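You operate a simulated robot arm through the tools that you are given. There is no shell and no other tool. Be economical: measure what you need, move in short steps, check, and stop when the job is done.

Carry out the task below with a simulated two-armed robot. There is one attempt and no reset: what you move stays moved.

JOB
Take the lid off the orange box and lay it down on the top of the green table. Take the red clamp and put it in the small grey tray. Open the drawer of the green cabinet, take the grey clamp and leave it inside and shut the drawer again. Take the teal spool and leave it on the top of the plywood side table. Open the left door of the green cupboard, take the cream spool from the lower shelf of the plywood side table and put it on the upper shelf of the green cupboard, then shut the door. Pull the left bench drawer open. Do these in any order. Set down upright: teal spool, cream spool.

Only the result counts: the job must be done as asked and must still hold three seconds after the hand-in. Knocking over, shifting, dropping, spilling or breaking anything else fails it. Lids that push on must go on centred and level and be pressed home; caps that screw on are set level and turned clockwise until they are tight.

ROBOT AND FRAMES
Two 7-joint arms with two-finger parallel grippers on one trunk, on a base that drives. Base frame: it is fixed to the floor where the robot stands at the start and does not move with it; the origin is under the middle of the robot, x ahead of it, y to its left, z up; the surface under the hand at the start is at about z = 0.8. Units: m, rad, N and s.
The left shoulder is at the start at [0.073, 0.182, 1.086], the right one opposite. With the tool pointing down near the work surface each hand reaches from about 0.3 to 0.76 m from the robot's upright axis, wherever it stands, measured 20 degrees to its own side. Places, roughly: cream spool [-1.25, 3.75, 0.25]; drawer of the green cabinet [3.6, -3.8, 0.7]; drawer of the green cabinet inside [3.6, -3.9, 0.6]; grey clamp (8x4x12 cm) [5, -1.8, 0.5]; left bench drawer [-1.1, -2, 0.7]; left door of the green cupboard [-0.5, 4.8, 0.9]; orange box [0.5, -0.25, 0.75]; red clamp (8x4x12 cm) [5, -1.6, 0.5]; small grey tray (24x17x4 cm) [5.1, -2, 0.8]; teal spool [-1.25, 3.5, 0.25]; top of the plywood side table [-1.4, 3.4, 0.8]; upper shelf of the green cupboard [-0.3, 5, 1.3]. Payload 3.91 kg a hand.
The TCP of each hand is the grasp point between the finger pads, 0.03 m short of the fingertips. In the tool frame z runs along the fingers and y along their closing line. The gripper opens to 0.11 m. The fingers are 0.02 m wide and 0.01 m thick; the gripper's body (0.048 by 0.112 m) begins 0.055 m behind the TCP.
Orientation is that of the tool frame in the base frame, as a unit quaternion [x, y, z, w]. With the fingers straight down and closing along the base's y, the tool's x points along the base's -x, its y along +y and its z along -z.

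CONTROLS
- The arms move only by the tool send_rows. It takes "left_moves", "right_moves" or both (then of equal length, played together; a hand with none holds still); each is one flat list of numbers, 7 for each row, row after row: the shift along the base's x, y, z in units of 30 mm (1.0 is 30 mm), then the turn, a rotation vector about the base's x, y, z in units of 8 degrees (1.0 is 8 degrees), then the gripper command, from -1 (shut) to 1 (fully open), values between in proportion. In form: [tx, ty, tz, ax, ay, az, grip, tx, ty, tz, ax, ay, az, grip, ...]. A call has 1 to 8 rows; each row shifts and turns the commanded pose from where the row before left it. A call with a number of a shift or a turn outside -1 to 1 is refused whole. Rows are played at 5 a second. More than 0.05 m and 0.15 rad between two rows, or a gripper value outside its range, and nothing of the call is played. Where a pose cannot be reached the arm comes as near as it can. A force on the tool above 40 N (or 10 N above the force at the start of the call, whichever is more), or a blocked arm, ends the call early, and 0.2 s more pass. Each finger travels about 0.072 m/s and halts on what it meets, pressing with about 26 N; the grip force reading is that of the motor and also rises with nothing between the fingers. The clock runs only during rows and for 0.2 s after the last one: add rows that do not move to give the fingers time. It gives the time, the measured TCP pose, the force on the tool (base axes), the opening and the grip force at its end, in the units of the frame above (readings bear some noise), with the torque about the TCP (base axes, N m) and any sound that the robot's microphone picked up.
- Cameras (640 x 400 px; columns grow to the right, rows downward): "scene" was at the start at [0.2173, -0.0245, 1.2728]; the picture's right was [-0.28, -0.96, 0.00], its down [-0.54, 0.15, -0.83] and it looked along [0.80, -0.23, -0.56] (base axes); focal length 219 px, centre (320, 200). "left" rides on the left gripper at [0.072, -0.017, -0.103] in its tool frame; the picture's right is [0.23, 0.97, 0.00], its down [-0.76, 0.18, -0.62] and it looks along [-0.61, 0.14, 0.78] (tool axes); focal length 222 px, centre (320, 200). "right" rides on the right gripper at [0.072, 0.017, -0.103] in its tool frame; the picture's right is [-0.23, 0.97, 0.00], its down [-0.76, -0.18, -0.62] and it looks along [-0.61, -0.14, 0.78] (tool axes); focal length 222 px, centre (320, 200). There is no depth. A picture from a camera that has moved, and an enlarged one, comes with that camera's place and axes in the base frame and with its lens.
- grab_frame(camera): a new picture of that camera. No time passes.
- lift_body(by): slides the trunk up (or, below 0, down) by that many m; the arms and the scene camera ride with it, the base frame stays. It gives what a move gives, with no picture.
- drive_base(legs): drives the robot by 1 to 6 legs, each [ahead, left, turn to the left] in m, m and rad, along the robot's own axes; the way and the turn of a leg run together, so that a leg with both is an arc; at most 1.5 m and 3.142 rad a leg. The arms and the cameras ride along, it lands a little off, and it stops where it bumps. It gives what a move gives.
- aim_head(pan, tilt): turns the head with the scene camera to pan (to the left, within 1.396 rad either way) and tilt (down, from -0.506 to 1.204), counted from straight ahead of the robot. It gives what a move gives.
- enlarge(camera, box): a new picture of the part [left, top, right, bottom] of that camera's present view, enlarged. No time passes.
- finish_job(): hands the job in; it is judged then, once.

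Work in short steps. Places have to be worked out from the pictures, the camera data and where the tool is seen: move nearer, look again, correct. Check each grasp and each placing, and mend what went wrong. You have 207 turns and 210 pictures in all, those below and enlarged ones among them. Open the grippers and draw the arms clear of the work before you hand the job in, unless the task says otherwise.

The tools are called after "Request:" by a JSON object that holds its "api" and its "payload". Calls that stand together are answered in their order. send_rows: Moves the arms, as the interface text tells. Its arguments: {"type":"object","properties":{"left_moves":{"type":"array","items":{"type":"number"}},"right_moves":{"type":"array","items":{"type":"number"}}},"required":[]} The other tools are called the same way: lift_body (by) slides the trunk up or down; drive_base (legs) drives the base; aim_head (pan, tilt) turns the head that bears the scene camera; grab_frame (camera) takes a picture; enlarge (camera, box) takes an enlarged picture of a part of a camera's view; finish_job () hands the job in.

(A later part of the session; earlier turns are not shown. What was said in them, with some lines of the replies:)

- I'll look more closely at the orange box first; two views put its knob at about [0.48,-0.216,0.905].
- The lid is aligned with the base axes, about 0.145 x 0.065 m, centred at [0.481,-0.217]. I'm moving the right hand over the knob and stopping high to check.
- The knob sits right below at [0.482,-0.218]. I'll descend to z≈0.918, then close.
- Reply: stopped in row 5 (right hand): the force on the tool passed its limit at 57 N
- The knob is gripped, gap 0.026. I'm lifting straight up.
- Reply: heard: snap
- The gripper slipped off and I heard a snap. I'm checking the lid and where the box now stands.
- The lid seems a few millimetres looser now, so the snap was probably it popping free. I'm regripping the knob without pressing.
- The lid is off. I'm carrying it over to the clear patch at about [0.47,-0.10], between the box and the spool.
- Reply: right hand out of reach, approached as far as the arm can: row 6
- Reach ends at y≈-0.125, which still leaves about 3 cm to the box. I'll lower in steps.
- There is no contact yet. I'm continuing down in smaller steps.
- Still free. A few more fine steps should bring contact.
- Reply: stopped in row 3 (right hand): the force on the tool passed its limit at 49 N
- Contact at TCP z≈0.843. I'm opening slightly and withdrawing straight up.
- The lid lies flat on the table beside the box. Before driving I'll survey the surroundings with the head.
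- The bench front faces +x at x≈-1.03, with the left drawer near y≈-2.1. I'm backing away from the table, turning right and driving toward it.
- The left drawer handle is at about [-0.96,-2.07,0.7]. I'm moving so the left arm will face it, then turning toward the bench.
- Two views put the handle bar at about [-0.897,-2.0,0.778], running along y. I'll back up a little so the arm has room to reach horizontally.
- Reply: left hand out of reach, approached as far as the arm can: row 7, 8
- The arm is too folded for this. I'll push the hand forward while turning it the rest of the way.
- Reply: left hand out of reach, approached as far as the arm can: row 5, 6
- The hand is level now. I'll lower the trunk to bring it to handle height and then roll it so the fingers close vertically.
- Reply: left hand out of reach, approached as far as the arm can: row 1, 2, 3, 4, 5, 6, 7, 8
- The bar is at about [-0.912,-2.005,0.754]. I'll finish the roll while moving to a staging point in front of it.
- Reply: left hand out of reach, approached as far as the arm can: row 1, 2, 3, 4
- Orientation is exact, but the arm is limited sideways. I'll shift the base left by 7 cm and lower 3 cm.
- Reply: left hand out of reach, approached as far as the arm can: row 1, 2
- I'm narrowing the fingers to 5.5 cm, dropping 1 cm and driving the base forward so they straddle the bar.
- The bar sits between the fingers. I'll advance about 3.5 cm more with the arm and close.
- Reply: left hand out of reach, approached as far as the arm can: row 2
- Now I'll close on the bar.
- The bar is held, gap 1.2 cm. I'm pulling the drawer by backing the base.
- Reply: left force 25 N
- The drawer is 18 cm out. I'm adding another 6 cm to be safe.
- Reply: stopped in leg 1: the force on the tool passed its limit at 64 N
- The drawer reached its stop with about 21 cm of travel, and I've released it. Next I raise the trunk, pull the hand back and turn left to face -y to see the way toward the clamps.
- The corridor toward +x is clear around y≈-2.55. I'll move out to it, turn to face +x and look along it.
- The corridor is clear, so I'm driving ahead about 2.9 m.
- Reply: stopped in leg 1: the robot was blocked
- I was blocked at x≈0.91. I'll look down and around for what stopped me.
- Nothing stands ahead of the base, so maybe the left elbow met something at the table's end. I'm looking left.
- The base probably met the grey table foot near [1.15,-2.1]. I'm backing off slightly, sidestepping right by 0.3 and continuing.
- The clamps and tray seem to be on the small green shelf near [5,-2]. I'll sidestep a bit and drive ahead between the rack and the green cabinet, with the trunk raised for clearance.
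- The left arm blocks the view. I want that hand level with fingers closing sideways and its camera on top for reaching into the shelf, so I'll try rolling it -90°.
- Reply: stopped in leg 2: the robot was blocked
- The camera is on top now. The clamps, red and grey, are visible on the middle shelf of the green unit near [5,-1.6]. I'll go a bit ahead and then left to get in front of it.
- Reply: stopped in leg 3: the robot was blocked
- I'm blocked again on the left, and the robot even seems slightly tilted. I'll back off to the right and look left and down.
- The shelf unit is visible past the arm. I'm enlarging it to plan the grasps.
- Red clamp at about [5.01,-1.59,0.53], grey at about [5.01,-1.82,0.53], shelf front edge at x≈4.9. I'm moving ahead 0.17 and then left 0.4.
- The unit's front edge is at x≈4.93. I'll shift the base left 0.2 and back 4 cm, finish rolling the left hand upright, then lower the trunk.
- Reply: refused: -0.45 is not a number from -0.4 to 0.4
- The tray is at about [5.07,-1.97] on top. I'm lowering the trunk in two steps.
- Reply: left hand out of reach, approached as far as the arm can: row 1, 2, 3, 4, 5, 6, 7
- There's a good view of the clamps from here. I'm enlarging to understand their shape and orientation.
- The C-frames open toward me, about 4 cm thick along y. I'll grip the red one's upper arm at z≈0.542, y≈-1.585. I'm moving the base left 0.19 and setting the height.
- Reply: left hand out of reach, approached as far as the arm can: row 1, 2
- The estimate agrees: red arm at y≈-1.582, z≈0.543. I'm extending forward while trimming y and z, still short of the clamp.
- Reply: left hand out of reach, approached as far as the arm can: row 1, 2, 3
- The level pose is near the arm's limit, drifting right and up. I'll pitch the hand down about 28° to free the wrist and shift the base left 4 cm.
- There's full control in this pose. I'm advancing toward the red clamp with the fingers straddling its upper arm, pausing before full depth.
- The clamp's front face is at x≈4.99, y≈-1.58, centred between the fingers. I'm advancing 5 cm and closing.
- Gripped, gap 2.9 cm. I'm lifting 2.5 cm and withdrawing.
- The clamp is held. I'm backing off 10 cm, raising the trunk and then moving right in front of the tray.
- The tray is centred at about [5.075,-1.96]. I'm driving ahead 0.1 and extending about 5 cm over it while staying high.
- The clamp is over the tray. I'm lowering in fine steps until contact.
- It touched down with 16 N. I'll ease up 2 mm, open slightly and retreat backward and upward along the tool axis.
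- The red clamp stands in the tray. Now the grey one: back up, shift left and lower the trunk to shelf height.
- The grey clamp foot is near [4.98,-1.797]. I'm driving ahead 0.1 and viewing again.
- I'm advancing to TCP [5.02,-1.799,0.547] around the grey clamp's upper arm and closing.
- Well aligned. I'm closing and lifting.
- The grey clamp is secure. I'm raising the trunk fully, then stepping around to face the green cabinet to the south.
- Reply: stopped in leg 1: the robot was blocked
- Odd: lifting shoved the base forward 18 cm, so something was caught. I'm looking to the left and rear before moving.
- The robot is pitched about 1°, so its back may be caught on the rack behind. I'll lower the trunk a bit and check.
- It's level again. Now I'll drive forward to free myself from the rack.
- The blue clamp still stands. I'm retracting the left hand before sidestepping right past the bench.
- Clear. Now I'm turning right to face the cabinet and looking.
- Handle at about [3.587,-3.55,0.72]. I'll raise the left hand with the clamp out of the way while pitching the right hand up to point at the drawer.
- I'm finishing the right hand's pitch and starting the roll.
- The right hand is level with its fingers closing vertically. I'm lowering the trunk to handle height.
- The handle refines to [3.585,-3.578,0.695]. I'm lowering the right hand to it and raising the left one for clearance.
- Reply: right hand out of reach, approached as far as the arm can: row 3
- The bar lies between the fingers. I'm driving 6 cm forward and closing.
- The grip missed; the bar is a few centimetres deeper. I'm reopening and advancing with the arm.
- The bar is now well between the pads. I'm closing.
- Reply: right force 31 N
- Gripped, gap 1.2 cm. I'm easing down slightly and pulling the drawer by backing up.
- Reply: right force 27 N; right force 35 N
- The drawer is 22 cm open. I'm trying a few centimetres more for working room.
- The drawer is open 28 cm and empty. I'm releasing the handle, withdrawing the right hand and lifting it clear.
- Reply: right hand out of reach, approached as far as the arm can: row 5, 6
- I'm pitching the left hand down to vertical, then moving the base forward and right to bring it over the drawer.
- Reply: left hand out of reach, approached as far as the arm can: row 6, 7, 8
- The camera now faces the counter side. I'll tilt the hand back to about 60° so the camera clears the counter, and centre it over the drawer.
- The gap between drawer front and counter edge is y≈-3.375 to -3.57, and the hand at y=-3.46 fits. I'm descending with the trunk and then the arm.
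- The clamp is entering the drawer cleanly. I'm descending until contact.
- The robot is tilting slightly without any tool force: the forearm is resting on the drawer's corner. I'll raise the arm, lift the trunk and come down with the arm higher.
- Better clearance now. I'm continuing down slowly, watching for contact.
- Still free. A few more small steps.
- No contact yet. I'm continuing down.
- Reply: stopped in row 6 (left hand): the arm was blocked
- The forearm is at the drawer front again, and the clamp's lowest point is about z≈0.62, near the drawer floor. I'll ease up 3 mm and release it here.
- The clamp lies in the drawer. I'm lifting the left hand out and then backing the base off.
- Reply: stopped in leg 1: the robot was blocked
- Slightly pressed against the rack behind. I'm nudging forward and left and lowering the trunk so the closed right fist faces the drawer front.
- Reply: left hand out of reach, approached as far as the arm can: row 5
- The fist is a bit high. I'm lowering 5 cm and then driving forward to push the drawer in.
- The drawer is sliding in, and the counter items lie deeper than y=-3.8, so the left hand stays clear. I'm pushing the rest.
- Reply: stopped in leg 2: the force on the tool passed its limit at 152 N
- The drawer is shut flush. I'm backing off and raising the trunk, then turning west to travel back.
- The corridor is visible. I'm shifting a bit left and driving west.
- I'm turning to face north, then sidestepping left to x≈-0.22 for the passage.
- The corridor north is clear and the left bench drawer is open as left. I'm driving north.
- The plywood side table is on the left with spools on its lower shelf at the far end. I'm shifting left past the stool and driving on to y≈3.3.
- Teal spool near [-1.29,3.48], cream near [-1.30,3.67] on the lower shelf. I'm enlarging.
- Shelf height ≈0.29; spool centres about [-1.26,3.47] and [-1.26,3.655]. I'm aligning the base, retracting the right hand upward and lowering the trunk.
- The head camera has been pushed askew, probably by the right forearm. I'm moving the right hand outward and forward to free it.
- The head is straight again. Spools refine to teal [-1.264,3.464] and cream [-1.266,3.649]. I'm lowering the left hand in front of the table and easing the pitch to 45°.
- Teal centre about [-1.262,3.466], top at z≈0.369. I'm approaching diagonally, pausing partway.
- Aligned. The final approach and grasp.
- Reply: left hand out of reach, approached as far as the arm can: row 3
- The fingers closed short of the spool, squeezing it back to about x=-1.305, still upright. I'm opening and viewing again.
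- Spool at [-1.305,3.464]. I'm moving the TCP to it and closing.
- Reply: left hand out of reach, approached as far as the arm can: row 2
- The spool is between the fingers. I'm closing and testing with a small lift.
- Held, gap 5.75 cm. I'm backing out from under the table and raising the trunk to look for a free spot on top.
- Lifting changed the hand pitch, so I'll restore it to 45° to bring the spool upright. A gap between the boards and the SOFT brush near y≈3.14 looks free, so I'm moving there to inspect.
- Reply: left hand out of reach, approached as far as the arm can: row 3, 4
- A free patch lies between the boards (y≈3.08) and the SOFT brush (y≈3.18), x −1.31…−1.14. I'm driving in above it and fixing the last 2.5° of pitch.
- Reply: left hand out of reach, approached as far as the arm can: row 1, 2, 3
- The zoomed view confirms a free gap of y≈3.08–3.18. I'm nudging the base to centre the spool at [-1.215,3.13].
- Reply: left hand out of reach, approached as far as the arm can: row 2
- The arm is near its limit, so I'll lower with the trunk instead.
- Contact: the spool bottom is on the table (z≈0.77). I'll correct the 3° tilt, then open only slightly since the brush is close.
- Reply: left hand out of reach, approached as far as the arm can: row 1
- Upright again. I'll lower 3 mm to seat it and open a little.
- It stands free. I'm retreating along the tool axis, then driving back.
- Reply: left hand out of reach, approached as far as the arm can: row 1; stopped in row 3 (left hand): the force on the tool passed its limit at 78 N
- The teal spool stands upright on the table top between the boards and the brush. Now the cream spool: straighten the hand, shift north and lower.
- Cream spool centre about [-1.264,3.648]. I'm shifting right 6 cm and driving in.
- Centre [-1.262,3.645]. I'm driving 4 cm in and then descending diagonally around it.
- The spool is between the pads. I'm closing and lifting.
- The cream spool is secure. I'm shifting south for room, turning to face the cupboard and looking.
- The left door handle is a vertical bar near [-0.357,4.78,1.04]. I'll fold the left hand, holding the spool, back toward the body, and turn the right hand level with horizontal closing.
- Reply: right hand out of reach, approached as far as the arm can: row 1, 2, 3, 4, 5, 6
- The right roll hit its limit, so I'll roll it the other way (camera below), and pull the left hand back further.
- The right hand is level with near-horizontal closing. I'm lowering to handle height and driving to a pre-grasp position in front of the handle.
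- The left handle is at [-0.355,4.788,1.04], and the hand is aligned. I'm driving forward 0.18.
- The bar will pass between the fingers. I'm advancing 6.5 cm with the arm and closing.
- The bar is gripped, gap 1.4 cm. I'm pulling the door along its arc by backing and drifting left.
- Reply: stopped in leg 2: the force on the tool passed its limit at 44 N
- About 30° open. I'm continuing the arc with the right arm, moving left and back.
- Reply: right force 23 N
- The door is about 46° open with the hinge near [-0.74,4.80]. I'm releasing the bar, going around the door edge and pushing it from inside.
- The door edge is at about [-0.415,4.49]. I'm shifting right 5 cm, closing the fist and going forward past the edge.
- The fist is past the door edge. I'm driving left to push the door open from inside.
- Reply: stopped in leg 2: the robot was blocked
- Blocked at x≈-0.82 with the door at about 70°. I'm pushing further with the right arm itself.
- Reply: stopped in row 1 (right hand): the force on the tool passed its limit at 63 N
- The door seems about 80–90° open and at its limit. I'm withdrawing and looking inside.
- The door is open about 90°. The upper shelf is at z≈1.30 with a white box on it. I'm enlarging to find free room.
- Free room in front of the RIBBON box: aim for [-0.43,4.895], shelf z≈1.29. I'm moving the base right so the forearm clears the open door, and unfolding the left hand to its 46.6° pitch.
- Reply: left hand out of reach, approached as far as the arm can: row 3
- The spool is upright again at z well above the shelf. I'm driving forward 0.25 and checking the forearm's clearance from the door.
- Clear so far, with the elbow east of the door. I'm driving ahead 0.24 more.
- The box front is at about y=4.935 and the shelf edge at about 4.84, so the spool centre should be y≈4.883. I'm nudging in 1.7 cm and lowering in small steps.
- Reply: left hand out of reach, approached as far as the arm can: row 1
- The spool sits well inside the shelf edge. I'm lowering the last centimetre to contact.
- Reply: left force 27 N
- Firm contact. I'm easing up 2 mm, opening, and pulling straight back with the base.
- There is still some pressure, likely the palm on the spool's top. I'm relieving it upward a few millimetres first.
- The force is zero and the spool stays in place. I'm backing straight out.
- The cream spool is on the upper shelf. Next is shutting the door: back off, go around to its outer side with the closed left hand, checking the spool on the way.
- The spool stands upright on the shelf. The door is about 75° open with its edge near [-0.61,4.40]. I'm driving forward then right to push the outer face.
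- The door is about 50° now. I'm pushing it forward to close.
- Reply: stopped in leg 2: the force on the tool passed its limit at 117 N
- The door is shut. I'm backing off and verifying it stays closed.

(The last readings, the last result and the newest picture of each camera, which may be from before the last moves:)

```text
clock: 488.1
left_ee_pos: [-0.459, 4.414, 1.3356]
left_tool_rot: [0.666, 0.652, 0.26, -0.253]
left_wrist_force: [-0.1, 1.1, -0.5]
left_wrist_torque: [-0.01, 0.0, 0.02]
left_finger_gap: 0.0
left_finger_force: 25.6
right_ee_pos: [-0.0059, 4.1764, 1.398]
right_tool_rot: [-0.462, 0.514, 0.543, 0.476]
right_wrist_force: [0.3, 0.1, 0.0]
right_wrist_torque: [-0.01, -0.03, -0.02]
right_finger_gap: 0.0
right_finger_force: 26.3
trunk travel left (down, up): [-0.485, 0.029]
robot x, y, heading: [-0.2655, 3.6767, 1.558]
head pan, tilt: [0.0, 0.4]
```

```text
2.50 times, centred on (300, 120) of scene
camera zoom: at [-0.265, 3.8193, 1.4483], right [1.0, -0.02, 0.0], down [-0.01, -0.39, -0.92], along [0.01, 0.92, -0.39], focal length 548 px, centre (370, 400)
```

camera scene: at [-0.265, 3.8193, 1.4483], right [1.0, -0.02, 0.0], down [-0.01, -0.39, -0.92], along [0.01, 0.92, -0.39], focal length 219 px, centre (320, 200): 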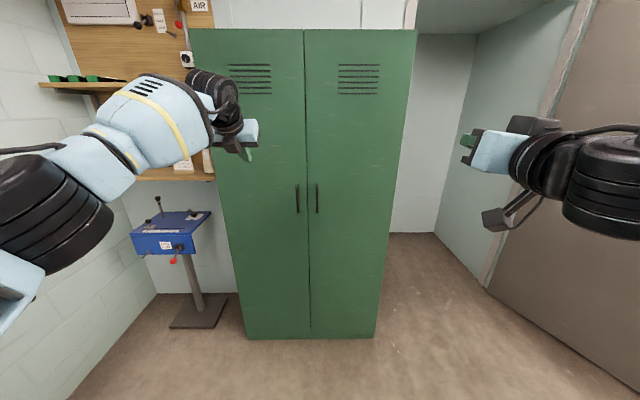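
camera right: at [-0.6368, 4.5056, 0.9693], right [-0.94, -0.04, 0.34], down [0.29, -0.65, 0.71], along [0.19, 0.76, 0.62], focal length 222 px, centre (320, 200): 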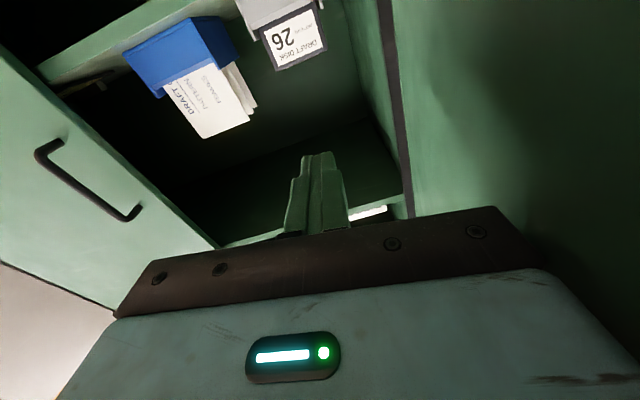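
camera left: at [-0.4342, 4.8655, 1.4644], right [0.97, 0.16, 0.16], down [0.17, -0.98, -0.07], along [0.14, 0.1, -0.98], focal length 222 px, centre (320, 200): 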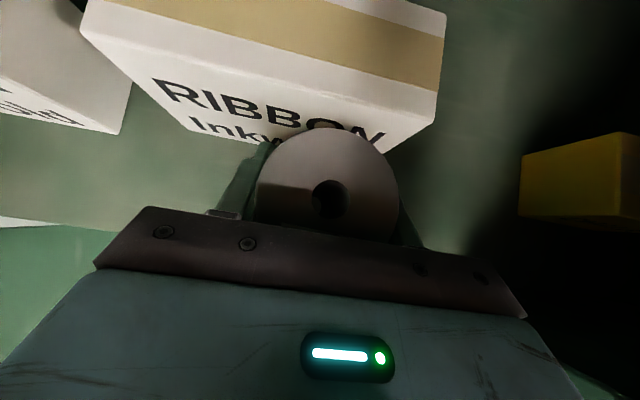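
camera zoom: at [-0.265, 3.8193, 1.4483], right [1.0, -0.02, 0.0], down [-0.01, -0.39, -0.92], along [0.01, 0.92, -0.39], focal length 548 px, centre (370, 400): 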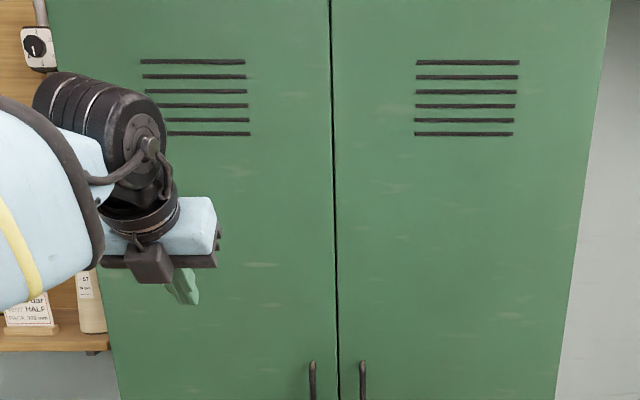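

The door is flush. Last check: the teal spool on the plywood table, and opening both grippers.

Request:
{"api": "send_rows", "payload": {"left_moves": [0, -0.5, 0, 0, 0, 0, 1, 0, -0.5, 0, 0, 0, 0, 1, 0, 0, 0, 0, 0, 0, 1], "right_moves": [0, 0, 0, 0, 0, 0, 1, 0, 0, 0, 0, 0, 0, 1, 0, 0, 0, 0, 0, 0, 1]}}

Request:
{"api": "drive_base", "payload": {"legs": [[-0.3, 0, 0]]}}

Request:
{"api": "aim_head", "payload": {"pan": 1.39, "tilt": 0.45}}

Request:
{"api": "grab_frame", "payload": {"camera": "scene"}}

```text
clock: 488.9
left_ee_pos: [-0.4581, 4.3837, 1.3364]
left_tool_rot: [0.666, 0.652, 0.26, -0.252]
left_wrist_force: [1.2, 0.0, 0.4]
left_wrist_torque: [-0.01, -0.01, 0.01]
left_finger_gap: 0.1099
left_finger_force: 0.9
right_ee_pos: [-0.0055, 4.1778, 1.3969]
right_tool_rot: [-0.462, 0.515, 0.543, 0.476]
right_wrist_force: [0.1, 0.2, -0.6]
right_wrist_torque: [0.01, 0.01, 0.0]
right_finger_gap: 0.1099
right_finger_force: 0.9
trunk travel left (down, up): [-0.485, 0.029]
robot x, y, heading: [-0.2696, 3.6782, 1.557]
head pan, tilt: [0.0, 0.4]
```

```text
clock: 490.9
left_ee_pos: [-0.4639, 4.0847, 1.3364]
left_tool_rot: [0.666, 0.652, 0.26, -0.252]
left_wrist_force: [-0.2, 0.0, 1.0]
left_wrist_torque: [-0.01, 0.02, 0.01]
left_finger_gap: 0.11
left_finger_force: 0.2
right_ee_pos: [-0.0109, 3.8768, 1.3981]
right_tool_rot: [-0.463, 0.515, 0.542, 0.477]
right_wrist_force: [0.3, 0.2, -0.7]
right_wrist_torque: [0.02, -0.03, 0.0]
right_finger_gap: 0.1102
right_finger_force: 0.1
trunk travel left (down, up): [-0.485, 0.029]
robot x, y, heading: [-0.2732, 3.3742, 1.554]
head pan, tilt: [0.0, 0.4]
```

```text
clock: 492.5
left_ee_pos: [-0.4638, 4.0833, 1.3359]
left_tool_rot: [0.666, 0.653, 0.259, -0.252]
left_wrist_force: [-0.1, 0.5, 0.2]
left_wrist_torque: [0.0, 0.01, 0.04]
left_finger_gap: 0.11
left_finger_force: 0.1
right_ee_pos: [-0.0111, 3.8775, 1.3982]
right_tool_rot: [-0.462, 0.515, 0.542, 0.477]
right_wrist_force: [-0.1, 0.2, 0.4]
right_wrist_torque: [-0.03, 0.01, 0.03]
right_finger_gap: 0.1099
right_finger_force: 0.1
trunk travel left (down, up): [-0.485, 0.029]
robot x, y, heading: [-0.2721, 3.3801, 1.553]
head pan, tilt: [1.389, 0.45]
```

```text
38 pictures are left
camera scene: at [-0.3613, 3.4446, 1.4435], right [0.2, 0.98, 0.0], down [0.43, -0.09, -0.9], along [-0.88, 0.18, -0.44], focal length 219 px, centre (320, 200)
```

scene: 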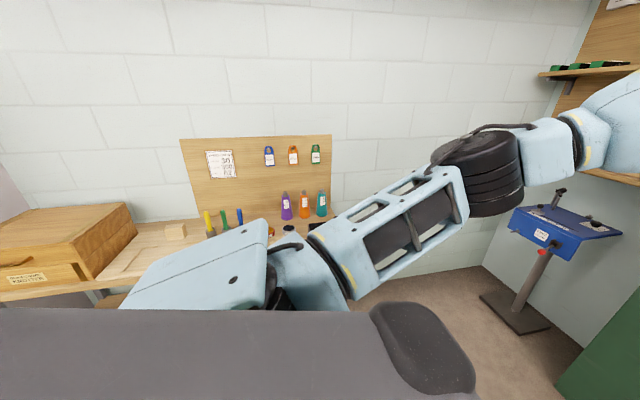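

The shoulder hides the spool, so I'm turning left to see it.

Request:
{"api": "drive_base", "payload": {"legs": [[0, 0, 0.9]]}}

Request:
{"api": "aim_head", "payload": {"pan": 0.75, "tilt": 0.5}}

Request:
{"api": "grab_frame", "payload": {"camera": "scene"}}

```text
clock: 495.2
left_ee_pos: [-0.9454, 3.6621, 1.336]
left_tool_rot: [0.313, 0.878, 0.123, -0.34]
left_wrist_force: [1.3, 0.9, 0.6]
left_wrist_torque: [0.02, 0.0, 0.02]
left_finger_gap: 0.1099
left_finger_force: 0.1
right_ee_pos: [-0.5042, 3.8929, 1.3972]
right_tool_rot: [-0.641, 0.261, 0.696, 0.192]
right_wrist_force: [0.0, -0.8, -0.3]
right_wrist_torque: [-0.04, -0.01, 0.01]
right_finger_gap: 0.1098
right_finger_force: 0.0
trunk travel left (down, up): [-0.485, 0.029]
robot x, y, heading: [-0.2701, 3.3801, 2.463]
head pan, tilt: [1.389, 0.45]
```

```text
clock: 496.2
left_ee_pos: [-0.947, 3.6634, 1.3354]
left_tool_rot: [0.314, 0.878, 0.123, -0.34]
left_wrist_force: [0.3, 0.7, -0.1]
left_wrist_torque: [-0.03, -0.01, 0.01]
left_finger_gap: 0.1098
left_finger_force: 0.0
right_ee_pos: [-0.5042, 3.8912, 1.3978]
right_tool_rot: [-0.641, 0.261, 0.696, 0.191]
right_wrist_force: [-0.3, 0.5, 0.0]
right_wrist_torque: [-0.01, 0.02, 0.01]
right_finger_gap: 0.1099
right_finger_force: 0.0
trunk travel left (down, up): [-0.485, 0.029]
robot x, y, heading: [-0.2737, 3.3766, 2.459]
head pan, tilt: [0.75, 0.499]
```

```text
37 pictures are left
camera scene: at [-0.4013, 3.4016, 1.439], right [-0.07, 1.0, 0.0], down [0.48, 0.03, -0.88], along [-0.88, -0.06, -0.48], focal length 219 px, centre (320, 200)
```

scene: 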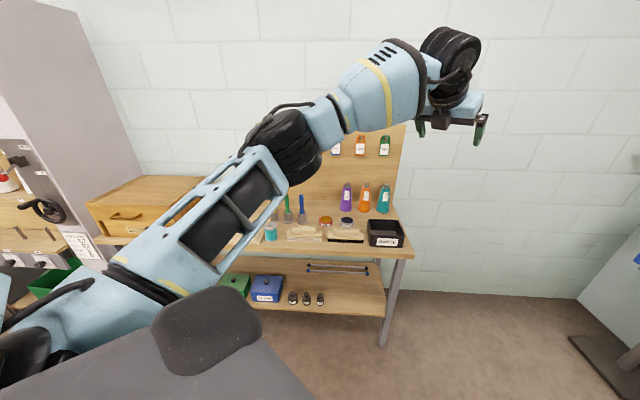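

The teal spool stands upright on the table, and every item has been seen in its final state. Grippers are open and clear, so I'm handing in.

Request:
{"api": "finish_job", "payload": {}}

```text
The job is handed in.
```

I carried out every part of the job and handed it in; I don't have the judge's result. The placings were seen in place after they were done, but the cream spool has not been seen since the cupboard door closed.

- **Orange box lid:** off and lying flat on the green table, beside the box.
- **Red clamp:** standing in the small grey tray.
- **Grey clamp:** lying on its back in the green cabinet's drawer, with the drawer pushed flush.
- **Teal spool:** upright on the plywood side table, between the boards and the SOFT brush.
- **Cream spool:** upright on the upper shelf of the green cupboard, in front of the RIBBON box. The left door is shut flush.
- **Left bench drawer:** pulled fully open.

Three things could still count against the result:

- **Rack contact:** I pressed against the rack near the green shelf a few times. Once, raising the trunk pushed the robot forward 18 cm. The spools on the rack still looked upright, but I did not check the rest of it.
- **Teal spool release:** the hand met up to 78 N while pulling away. The spool still stands and the SOFT brush does not appear to have moved.
- **Hard pushes:** the cabinet drawer (152 N) and the cupboard door (117 N) hit their stops hard.
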